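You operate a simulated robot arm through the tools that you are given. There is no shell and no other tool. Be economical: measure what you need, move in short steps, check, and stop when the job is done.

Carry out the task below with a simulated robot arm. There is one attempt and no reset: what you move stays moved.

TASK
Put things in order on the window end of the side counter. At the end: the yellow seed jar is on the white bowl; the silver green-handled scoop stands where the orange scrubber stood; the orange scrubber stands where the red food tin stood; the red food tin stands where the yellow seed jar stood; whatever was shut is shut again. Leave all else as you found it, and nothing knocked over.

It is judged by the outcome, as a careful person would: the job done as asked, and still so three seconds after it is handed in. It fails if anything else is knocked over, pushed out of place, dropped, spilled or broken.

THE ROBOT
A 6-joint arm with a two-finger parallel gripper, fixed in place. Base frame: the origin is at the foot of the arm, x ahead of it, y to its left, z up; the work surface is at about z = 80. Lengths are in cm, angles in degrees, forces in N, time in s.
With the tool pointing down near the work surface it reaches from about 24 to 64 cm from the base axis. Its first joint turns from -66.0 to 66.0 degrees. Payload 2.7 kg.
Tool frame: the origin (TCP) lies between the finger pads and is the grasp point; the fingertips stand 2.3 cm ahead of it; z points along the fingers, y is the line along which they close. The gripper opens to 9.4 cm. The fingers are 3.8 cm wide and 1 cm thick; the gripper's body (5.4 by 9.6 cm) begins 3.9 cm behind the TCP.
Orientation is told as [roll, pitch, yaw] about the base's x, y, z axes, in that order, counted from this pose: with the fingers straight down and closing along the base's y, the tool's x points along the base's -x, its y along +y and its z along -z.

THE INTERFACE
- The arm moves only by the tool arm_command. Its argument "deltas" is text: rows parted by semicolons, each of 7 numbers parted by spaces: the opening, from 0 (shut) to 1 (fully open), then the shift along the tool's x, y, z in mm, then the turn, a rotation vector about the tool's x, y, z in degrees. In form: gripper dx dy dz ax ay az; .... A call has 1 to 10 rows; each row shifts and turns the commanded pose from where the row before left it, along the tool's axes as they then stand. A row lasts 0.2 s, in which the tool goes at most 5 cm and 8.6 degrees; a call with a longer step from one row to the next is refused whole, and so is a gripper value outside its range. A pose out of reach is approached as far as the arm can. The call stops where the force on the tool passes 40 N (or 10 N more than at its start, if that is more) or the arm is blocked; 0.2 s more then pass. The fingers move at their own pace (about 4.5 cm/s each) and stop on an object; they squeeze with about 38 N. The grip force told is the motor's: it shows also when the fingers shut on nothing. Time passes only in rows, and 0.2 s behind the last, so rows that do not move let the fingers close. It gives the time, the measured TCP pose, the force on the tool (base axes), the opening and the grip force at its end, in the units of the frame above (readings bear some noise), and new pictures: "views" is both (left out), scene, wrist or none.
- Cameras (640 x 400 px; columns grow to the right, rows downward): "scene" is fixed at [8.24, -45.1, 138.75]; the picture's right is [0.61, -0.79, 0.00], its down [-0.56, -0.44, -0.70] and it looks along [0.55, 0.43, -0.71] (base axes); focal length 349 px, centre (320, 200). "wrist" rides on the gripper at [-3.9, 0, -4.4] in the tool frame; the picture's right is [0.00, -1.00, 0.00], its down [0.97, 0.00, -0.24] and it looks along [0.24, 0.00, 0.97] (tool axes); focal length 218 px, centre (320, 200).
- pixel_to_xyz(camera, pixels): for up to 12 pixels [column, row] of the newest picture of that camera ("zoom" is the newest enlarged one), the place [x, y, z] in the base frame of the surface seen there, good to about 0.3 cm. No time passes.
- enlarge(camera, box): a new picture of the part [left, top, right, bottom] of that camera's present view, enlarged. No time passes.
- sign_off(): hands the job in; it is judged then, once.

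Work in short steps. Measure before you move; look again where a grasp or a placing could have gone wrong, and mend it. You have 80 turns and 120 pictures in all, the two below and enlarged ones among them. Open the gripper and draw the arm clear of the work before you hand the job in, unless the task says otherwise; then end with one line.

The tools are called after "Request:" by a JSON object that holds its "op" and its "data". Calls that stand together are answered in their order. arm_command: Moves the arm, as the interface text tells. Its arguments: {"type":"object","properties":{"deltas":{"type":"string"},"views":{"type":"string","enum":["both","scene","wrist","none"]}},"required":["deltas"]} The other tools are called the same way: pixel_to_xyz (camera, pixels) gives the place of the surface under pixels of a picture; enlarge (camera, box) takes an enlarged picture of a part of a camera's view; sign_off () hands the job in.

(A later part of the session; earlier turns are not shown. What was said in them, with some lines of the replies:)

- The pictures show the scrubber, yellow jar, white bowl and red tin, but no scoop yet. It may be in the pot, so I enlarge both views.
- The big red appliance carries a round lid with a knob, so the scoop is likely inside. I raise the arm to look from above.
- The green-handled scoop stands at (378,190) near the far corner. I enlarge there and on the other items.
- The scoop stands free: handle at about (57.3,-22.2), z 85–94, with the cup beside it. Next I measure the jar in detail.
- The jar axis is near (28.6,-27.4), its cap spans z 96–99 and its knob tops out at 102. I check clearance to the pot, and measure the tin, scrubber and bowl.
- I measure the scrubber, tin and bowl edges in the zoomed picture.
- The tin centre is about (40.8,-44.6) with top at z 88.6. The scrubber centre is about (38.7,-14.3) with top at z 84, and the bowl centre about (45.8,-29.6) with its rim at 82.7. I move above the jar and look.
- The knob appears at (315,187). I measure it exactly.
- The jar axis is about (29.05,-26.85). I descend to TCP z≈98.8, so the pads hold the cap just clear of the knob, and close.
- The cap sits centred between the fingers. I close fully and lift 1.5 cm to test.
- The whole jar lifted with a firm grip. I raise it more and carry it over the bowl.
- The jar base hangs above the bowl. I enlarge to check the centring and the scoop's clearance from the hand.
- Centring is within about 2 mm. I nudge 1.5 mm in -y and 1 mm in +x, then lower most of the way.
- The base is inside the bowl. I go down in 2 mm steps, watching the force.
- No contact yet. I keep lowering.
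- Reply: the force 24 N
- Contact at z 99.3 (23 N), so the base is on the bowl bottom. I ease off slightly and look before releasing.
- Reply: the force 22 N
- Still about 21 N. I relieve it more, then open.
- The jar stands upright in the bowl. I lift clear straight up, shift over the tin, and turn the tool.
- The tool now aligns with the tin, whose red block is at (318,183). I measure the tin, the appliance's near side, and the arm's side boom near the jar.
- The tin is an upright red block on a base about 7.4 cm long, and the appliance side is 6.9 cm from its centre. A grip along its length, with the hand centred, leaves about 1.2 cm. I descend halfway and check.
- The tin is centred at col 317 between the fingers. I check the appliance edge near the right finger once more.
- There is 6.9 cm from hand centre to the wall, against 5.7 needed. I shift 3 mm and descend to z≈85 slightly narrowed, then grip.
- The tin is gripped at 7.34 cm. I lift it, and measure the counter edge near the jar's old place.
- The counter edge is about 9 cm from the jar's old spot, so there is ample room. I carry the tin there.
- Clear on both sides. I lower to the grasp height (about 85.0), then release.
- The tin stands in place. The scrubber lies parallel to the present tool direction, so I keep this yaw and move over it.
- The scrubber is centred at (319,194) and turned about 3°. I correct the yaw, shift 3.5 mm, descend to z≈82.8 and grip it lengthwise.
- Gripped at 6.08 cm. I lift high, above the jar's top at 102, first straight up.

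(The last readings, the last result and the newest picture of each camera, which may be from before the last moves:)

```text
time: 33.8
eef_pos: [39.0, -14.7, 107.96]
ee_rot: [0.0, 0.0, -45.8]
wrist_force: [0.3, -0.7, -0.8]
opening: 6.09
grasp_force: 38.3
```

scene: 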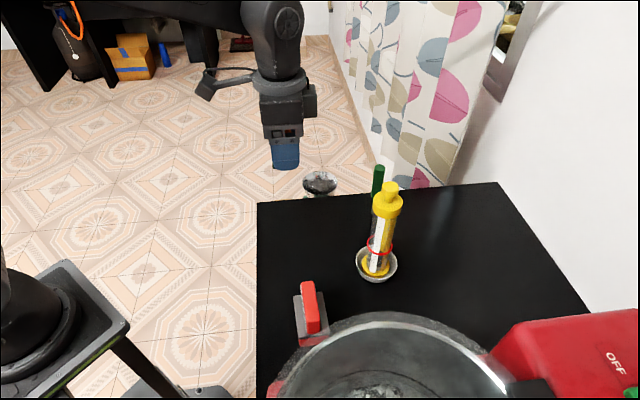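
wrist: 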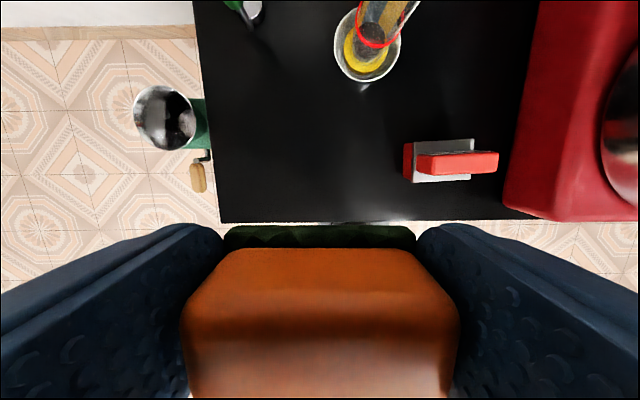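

I carry the scrubber over to above the tin's old place, at height.

Request:
{"op": "arm_command", "data": {"deltas": "0 -24 -30.5 0 0 0 0; 0 -24 -30.5 0 0 0 0; 0 -24 -30.5 0 0 0 0; 0 -24 -30.5 0 0 0 0; 0 -35.8 -18 0 0 0 0; 0 -35.8 -18 0 0 0 0; 0 -35.8 -18 0 0 0 0; 0 -35.8 -18 0 0 0 0; 0 0 0 0 0 0 -3.3; 0 0 0 0 0 0 0"}}

```text
time: 36.0
eef_pos: [41.42, -44.91, 107.75]
ee_rot: [0.0, 0.1, -42.4]
wrist_force: [-0.4, 0.8, -1.2]
opening: 6.06
grasp_force: 38.2
out of reach, approached as far as the arm can: row 8
```

scene: 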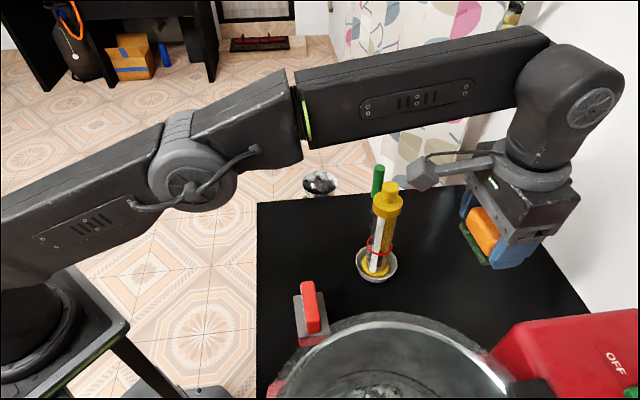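
wrist: 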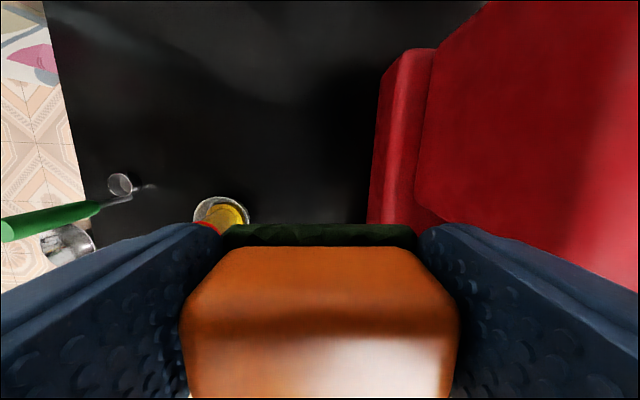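

I lower partway (reach is tight up here), then correct the position.

Request:
{"op": "arm_command", "data": {"deltas": "0 0 0 40 0 0 0; 0 0 0 40 0 0 0; 0 0 0 40 0 0 0; 0 0 0 40 0 0 0; 0 0 0 0 0 0 0", "views": "both"}}

```text
time: 37.2
eef_pos: [41.3, -44.99, 91.61]
ee_rot: [0.0, 0.0, -42.5]
wrist_force: [-0.3, 0.4, -0.1]
opening: 6.04
grasp_force: 38.1
```

scene: 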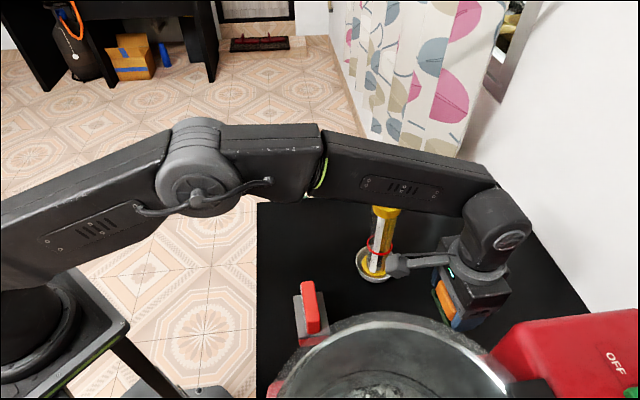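
wrist: 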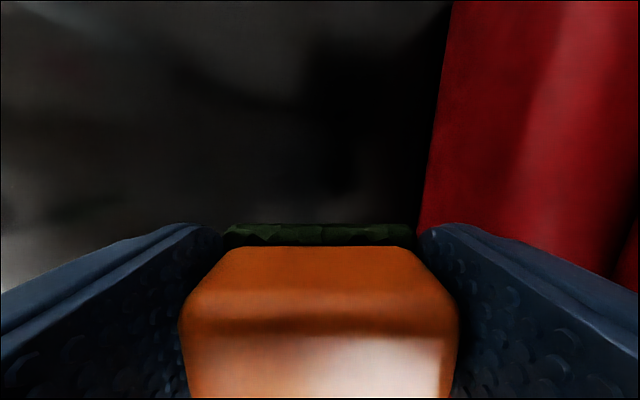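

Request:
{"op": "arm_command", "data": {"deltas": "0 -5.5 1 0 0 0 0; 0 0 0 35 0 0 0; 0 0 0 30 0 0 0; 0 0 0 12 0 0 0; 0 0 0 5 0 0 0; 0 0 0 3 0 0 0; 0 0 0 1.5 0 0 0; 0 0 0 0 0 0 0", "views": "none"}}

```text
time: 39.0
eef_pos: [41.68, -45.15, 82.95]
ee_rot: [0.0, 0.0, -42.5]
wrist_force: [0.3, -0.6, 0.1]
opening: 6.08
grasp_force: 37.8
```

I release with a limited opening and rise.

Request:
{"op": "arm_command", "data": {"deltas": "0 0 0 0.5 0 0 0; 0.8 0 0 0 0 0 0; 0.8 0 0 0 0 0 0; 0.8 0 0 0 0 0 0; 0.8 0 0 -15 0 0 0; 0.8 0 0 -30 0 0 0; 0.8 0 0 -40 0 0 0; 0.9 0 0 -40 0 0 0; 1 0 0 -40 0 0 0; 1 0 0 -40 0 0 0"}}

```text
time: 41.2
eef_pos: [41.73, -45.16, 103.41]
ee_rot: [0.0, 0.1, -42.5]
wrist_force: [0.2, 0.2, 0.2]
opening: 9.38
grasp_force: 0.0
```

scene: 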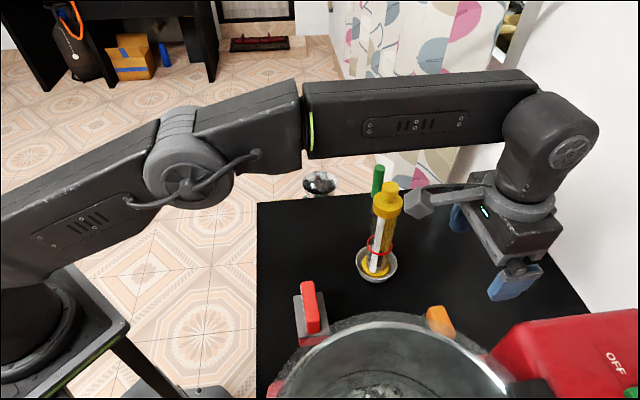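
wrist: 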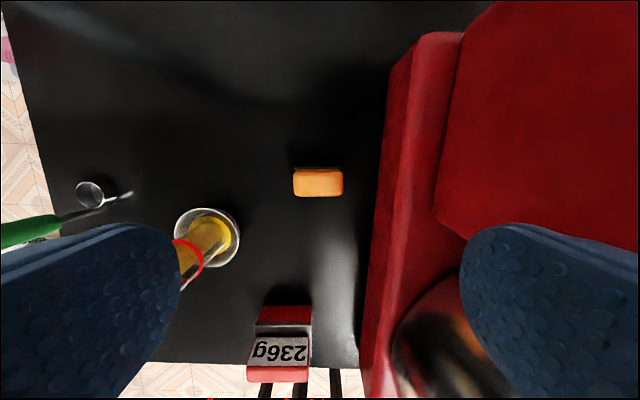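

The scrubber stands in the tin's place. Now I go to the scoop, keeping the hand high and passing on the near side of the jar.

Request:
{"op": "arm_command", "data": {"deltas": "1 31 16 -10 0 0 0; 1 31 16 -15 0 0 0; 1 31 16 -15 0 0 0; 1 31 17 0 0 0 0; 1 18 38 0 0 0 0; 1 18 38 0 0 0 0; 1 18 38 0 0 0 0; 1 17 38 0 0 0 0; 1 0 0 0 0 0 0", "views": "none"}}

Request:
{"op": "arm_command", "data": {"deltas": "1 -38 14 0 0 0 0; 1 -38 14 0 0 0 0; 1 -38 14 0 0 0 0; 1 -36 14 0 0 0 0; 1 0 0 0 0 0 0"}}

```text
time: 43.2
eef_pos: [42.13, -15.49, 107.24]
ee_rot: [0.0, 0.0, -42.5]
wrist_force: [0.0, 0.4, 0.3]
opening: 9.4
grasp_force: 0.1
```

```text
time: 44.4
eef_pos: [56.8, -21.77, 107.51]
ee_rot: [-0.1, 0.1, -42.5]
wrist_force: [0.7, 0.2, -0.5]
opening: 9.41
grasp_force: 0.1
```

scene: 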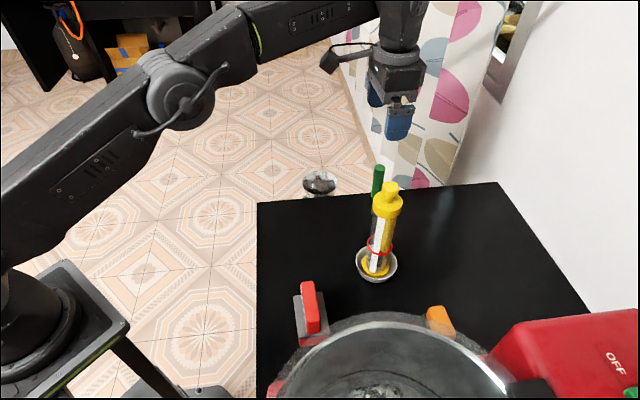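
wrist: 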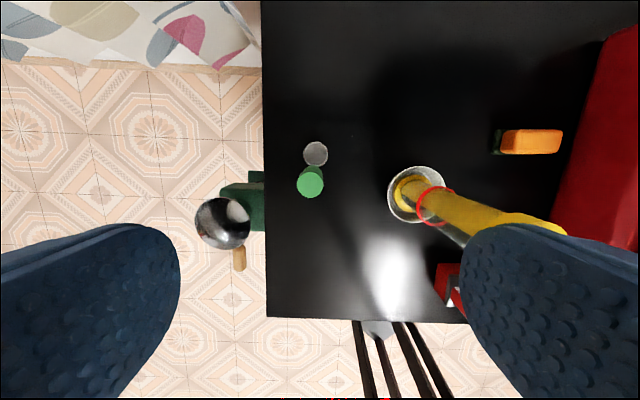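

The handle top is at (311,181). I measure it.

Request:
{"op": "enlarge", "data": {"camera": "wrist", "box": [275, 130, 355, 210]}}

Request:
{"op": "pixel_to_xyz", "data": {"camera": "wrist", "pixels": [[311, 185], [300, 185], [320, 185], [310, 195], [316, 155], [305, 153], [327, 153], [316, 143]]}}

```text
5.00 times, centred on (315, 170) of wrist
```

zoom: 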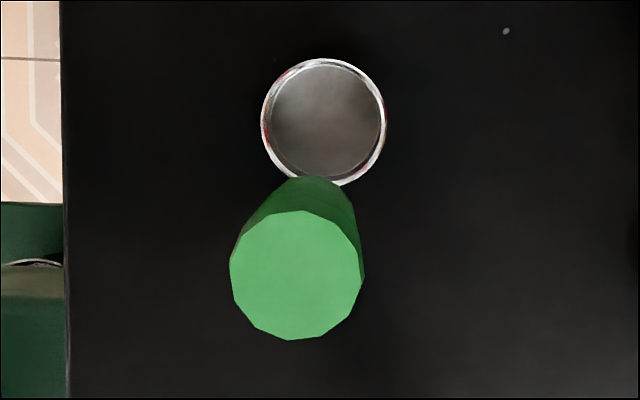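

```text
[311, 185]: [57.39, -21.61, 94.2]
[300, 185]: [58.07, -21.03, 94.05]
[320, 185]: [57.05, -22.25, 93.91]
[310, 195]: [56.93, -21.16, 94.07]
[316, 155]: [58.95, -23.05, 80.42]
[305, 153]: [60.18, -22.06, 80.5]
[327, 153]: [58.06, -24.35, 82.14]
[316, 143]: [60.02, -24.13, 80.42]
```

The handle top is at about (57.5,-21.6,94.1). I align and descend to just above it.

Request:
{"op": "arm_command", "data": {"deltas": "1 -6 6.5 0 0 0 0; 1 0 0 35 0 0 0; 1 0 0 30 0 0 0; 1 0 0 0 0 0 0"}}

Request:
{"op": "pixel_to_xyz", "data": {"camera": "wrist", "pixels": [[318, 210], [318, 220], [318, 150]]}}

```text
time: 45.4
eef_pos: [57.4, -21.49, 100.93]
ee_rot: [0.0, 0.0, -42.4]
wrist_force: [-0.8, 0.0, -0.2]
opening: 9.39
grasp_force: 0.1
out of reach, approached as far as the arm can: row 1
```

scene: 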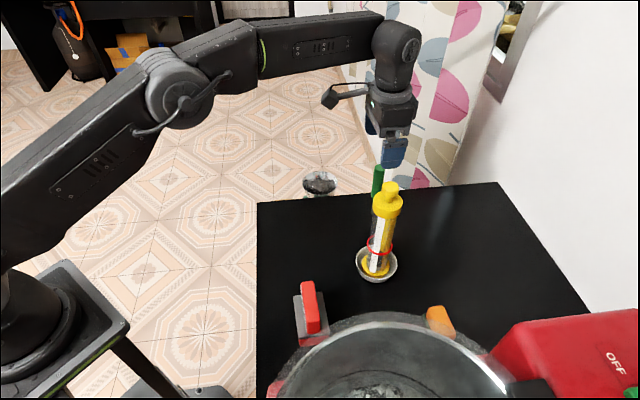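
wrist: 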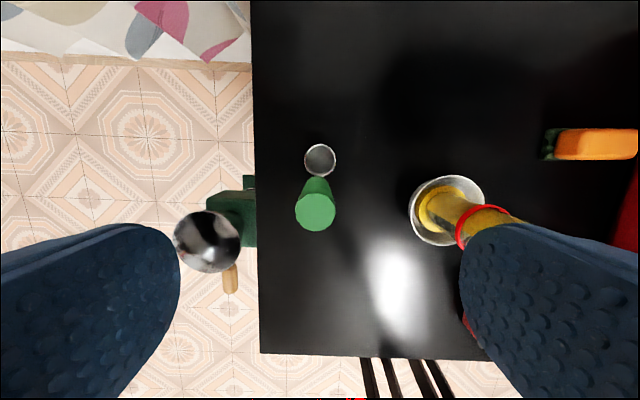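

```text
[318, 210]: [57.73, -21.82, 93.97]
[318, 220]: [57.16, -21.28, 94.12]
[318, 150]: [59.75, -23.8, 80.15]
```

The offset is about 4.5 mm. I correct it, narrow the opening, descend to z≈90.7 and grip the handle.

Request:
{"op": "arm_command", "data": {"deltas": "0.7 -4.5 1.5 0 0 0 0; 0.65 0 0 30 0 0 0; 0.65 0 0 30 0 0 0; 0.65 0 0 25 0 0 0; 0.65 0 0 12 0 0 0; 0.65 0 0 5 0 0 0; 0.65 0 0 0 0 0 0"}}

```text
time: 47.0
eef_pos: [57.89, -21.96, 91.06]
ee_rot: [0.3, -0.5, -42.5]
wrist_force: [-2.7, 2.2, 28.9]
opening: 6.09
grasp_force: 0.1
```

scene: 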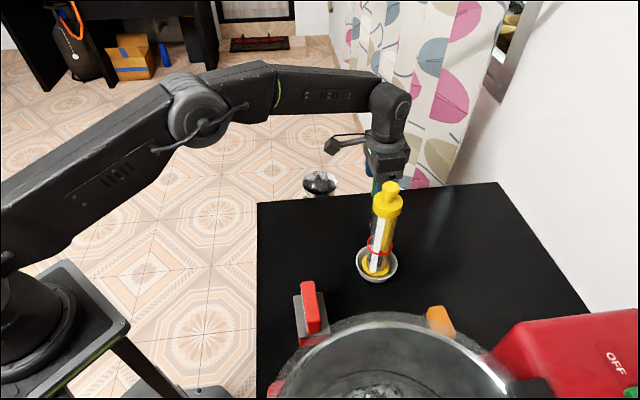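
wrist: 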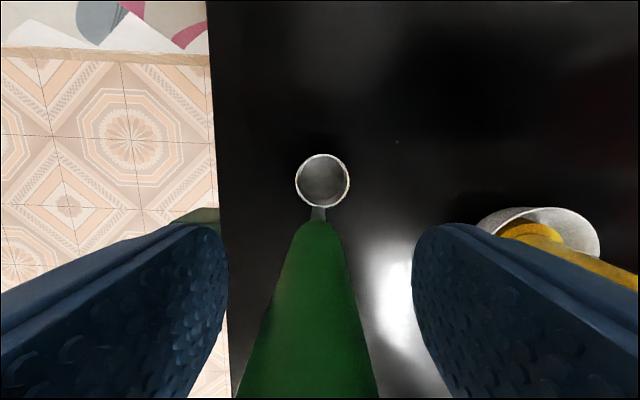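

The palm just touched the handle top (29 N). I back up 5 mm and close.

Request:
{"op": "arm_command", "data": {"deltas": "0.65 0 0 -6 0 0 0; 0.65 0 0 -2 0 0 0; 0.4 0 0 0 0 0 0; 0.2 0 0 0 0 0 0; 0 0 0 0 0 0 0; 0 0 0 0 0 0 0; 0 0 0 0 0 0 0"}}

```text
time: 48.6
eef_pos: [57.84, -21.81, 91.52]
ee_rot: [0.0, -0.1, -42.6]
wrist_force: [-1.3, -0.4, -0.7]
opening: 2.04
grasp_force: 37.5
```

scene: 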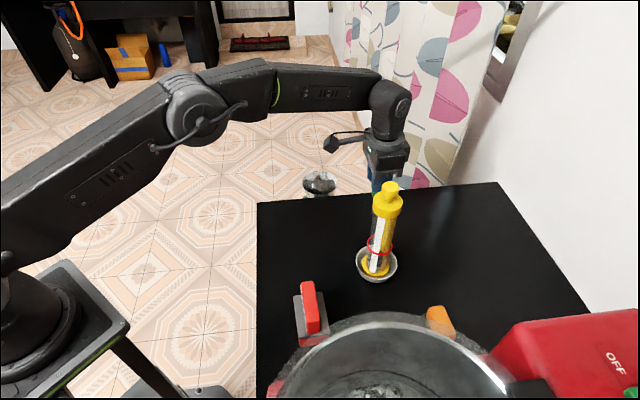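
wrist: 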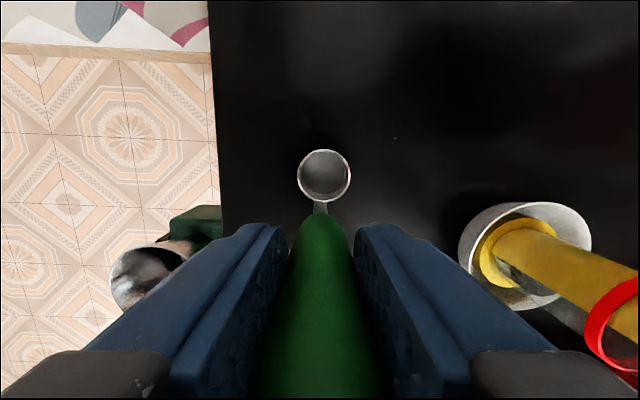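

The handle is gripped firmly at 2.04 cm. I lift and carry the scoop to the scrubber's old place, handle at about (38.3,-13.7) so that the scoop's middle sits on it.

Request:
{"op": "arm_command", "data": {"deltas": "0 0 0 -5 0 0 0; 0 0 0 -20 0 0 0; 0 0 0 -30 0 0 0; 0 33 -12 0 0 0 0; 0 33 -12 0 0 0 0; 0 33 -12 0 0 0 0; 0 33 -12 0 0 0 0; 0 33 -12 0 0 0 0; 0 33 -12 0 0 0 0; 0 0 0 0 0 0 0"}}

```text
time: 50.8
eef_pos: [38.62, -13.77, 96.94]
ee_rot: [-0.1, 0.0, -42.4]
wrist_force: [0.2, 0.7, -0.8]
opening: 2.03
grasp_force: 37.7
```

scene: 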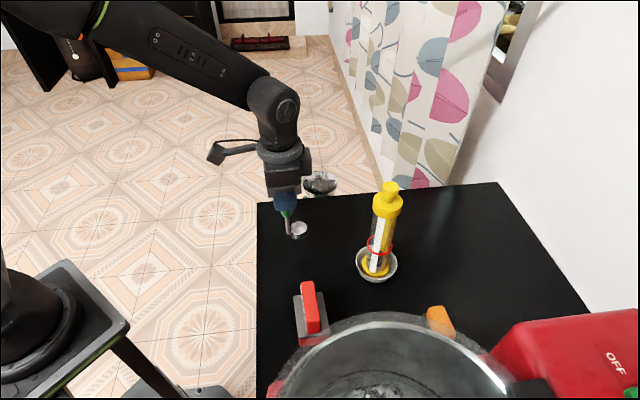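
wrist: 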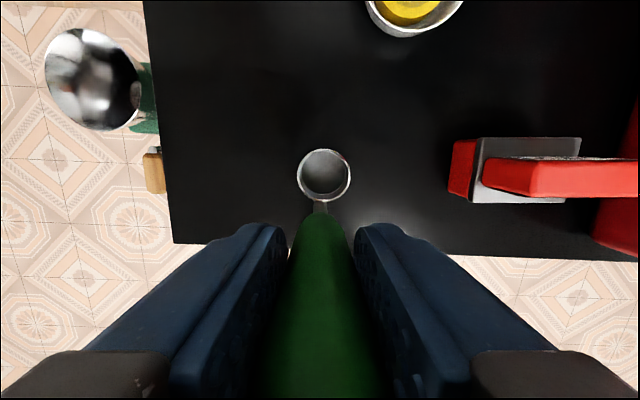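

I lower to the grasp height (about 91.5).

Request:
{"op": "arm_command", "data": {"deltas": "0 2 0 20 0 0 0; 0 0 0 20 0 0 0; 0 0 0 8 0 0 0; 0 0 0 3 0 0 0; 0 0 0 2 0 0 0; 0 0 0 0 0 0 0", "views": "none"}}

```text
time: 52.2
eef_pos: [38.21, -13.63, 91.72]
ee_rot: [-0.1, 0.0, -42.5]
wrist_force: [0.0, -0.5, -0.6]
opening: 2.03
grasp_force: 38.2
```

Request:
{"op": "arm_command", "data": {"deltas": "0 0 0 1 0 0 0; 0 0 0 1 0 0 0; 0 0 0 1 0 0 0; 0 0 0 0 0 0 0", "views": "scene"}}

Request:
{"op": "enlarge", "data": {"camera": "scene", "box": [250, 180, 350, 280]}}

```text
time: 53.2
eef_pos: [38.29, -13.62, 91.29]
ee_rot: [0.1, 0.0, -42.5]
wrist_force: [0.0, -0.4, -0.9]
opening: 2.05
grasp_force: 38.2
```

scene: 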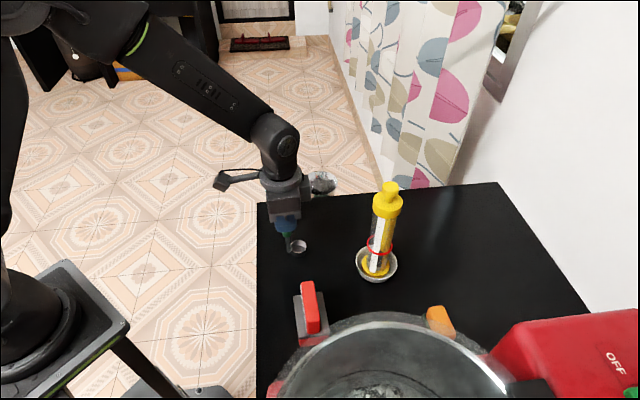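

```text
4.00 times, centred on (300, 230) of scene
```

zoom: 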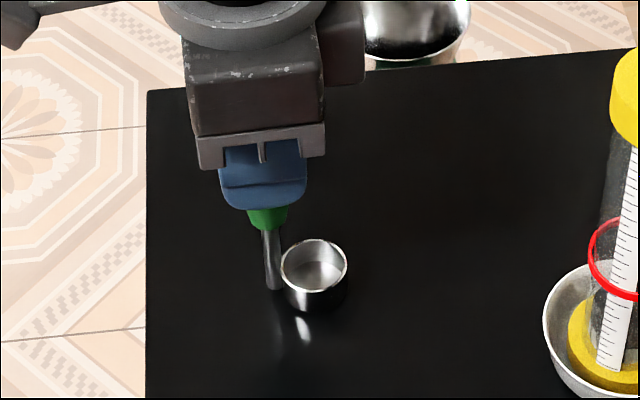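

No contact force yet. I go down in 1 mm steps.

Request:
{"op": "arm_command", "data": {"deltas": "0 0 0 1 0 0 0; 0 0 0 1 0 0 0; 0 0 0 0 0 0 0", "views": "none"}}

```text
time: 54.0
eef_pos: [38.1, -13.55, 91.27]
ee_rot: [0.1, -0.2, -42.4]
wrist_force: [-6.4, 3.0, 27.8]
opening: 2.03
grasp_force: 37.9
```

Contact. I relieve the force, open, and rise vertically.

Request:
{"op": "arm_command", "data": {"deltas": "0 0 0 -1.7 0 0 0; 0 0 0 0 0 0 0; 0.3 0 0 0 0 0 0; 0.45 0 0 0 0 0 0; 0.6 0 0 0 0 0 0; 0.6 0 0 0 0 0 0"}}

Request:
{"op": "enlarge", "data": {"camera": "scene", "box": [250, 180, 350, 280]}}

```text
time: 55.4
eef_pos: [38.28, -13.67, 91.3]
ee_rot: [-0.1, 0.0, -42.5]
wrist_force: [-0.2, 0.3, -0.4]
opening: 5.65
grasp_force: 0.1
```

scene: 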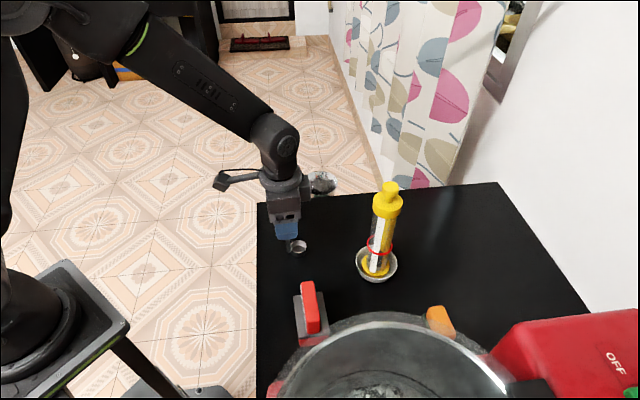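
wrist: 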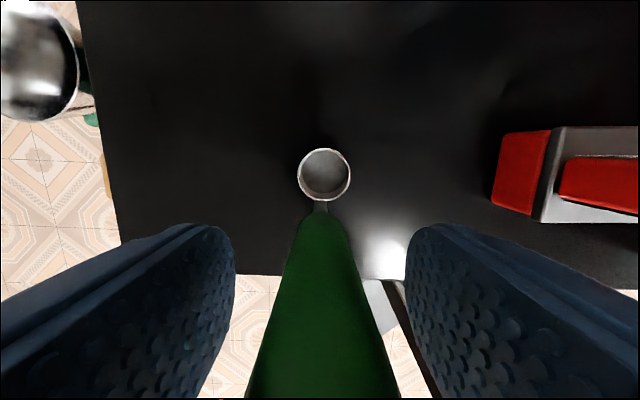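

```text
4.00 times, centred on (300, 230) of scene
```

zoom: 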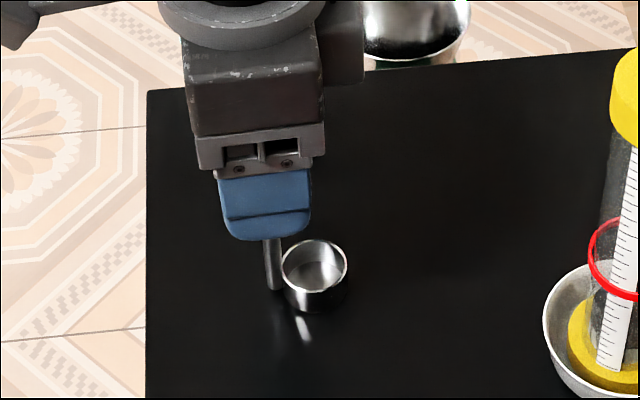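

The scoop stands free. I rise straight up and draw the arm back clear.

Request:
{"op": "arm_command", "data": {"deltas": "0.6 0 0 -20 0 0 0; 0.6 0 0 -40 0 0 0; 0.7 0 0 -45 0 0 0; 0.8 0 0 -45 0 0 0; 0.9 0 0 -45 0 0 0; 1 0 0 -30 0 0 0; 1 40 0 0 0 0 0; 1 40 0 0 0 0 0; 1 0 0 0 0 0 0; 1 0 0 0 0 0 0"}}

Request:
{"op": "enlarge", "data": {"camera": "scene", "box": [245, 170, 485, 350]}}

Request:
{"op": "pixel_to_xyz", "data": {"camera": "scene", "pixels": [[300, 245], [289, 240], [309, 310], [440, 320], [390, 190], [377, 272]]}}

```text
time: 57.6
eef_pos: [32.33, -8.17, 113.87]
ee_rot: [0.0, 0.0, -42.5]
wrist_force: [0.5, 0.1, -0.7]
opening: 9.39
grasp_force: 0.1
```

scene: 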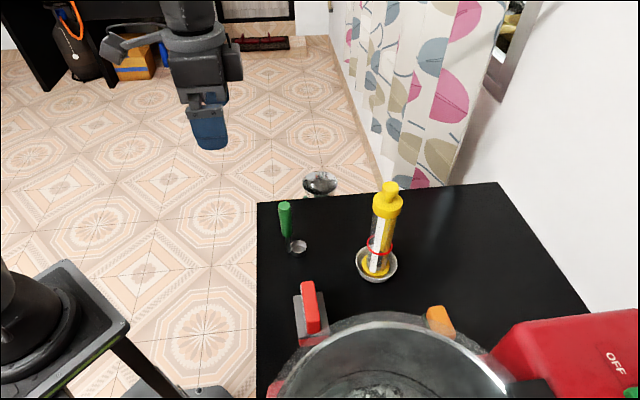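
wrist: 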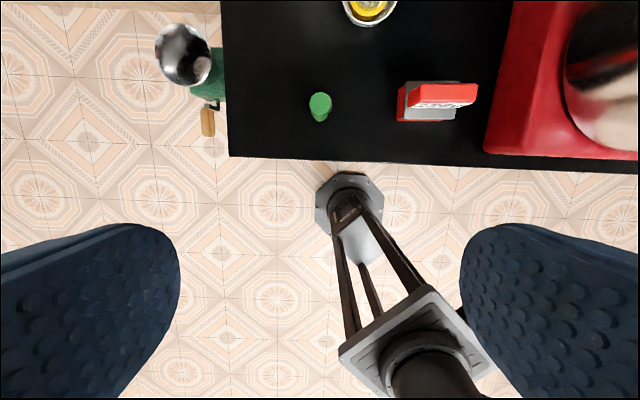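

```text
2.22 times, centred on (365, 260) of scene
```

zoom: 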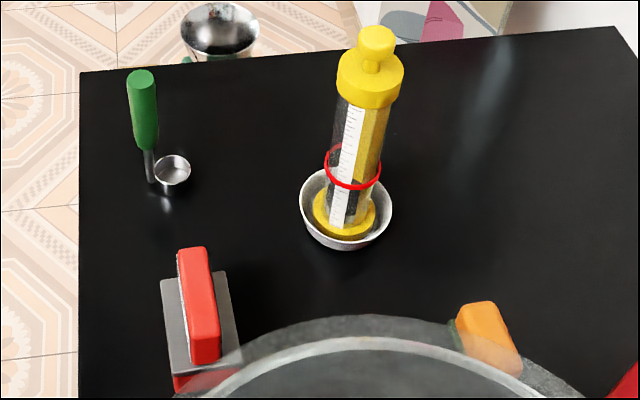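

```text
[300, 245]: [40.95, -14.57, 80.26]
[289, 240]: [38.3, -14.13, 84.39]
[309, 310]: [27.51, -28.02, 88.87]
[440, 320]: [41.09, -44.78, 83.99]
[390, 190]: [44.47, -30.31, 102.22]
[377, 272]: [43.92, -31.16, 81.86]
```

All four items stand upright in their places, nothing was opened, and the arm is clear with the gripper open.

Request:
{"op": "sign_off", "data": {}}

```text
The job is handed in.
```

The job is handed in: the seed jar stands in the white bowl, and the scoop, scrubber and tin stand upright where you asked. I didn't open anything, so there was nothing to shut again.
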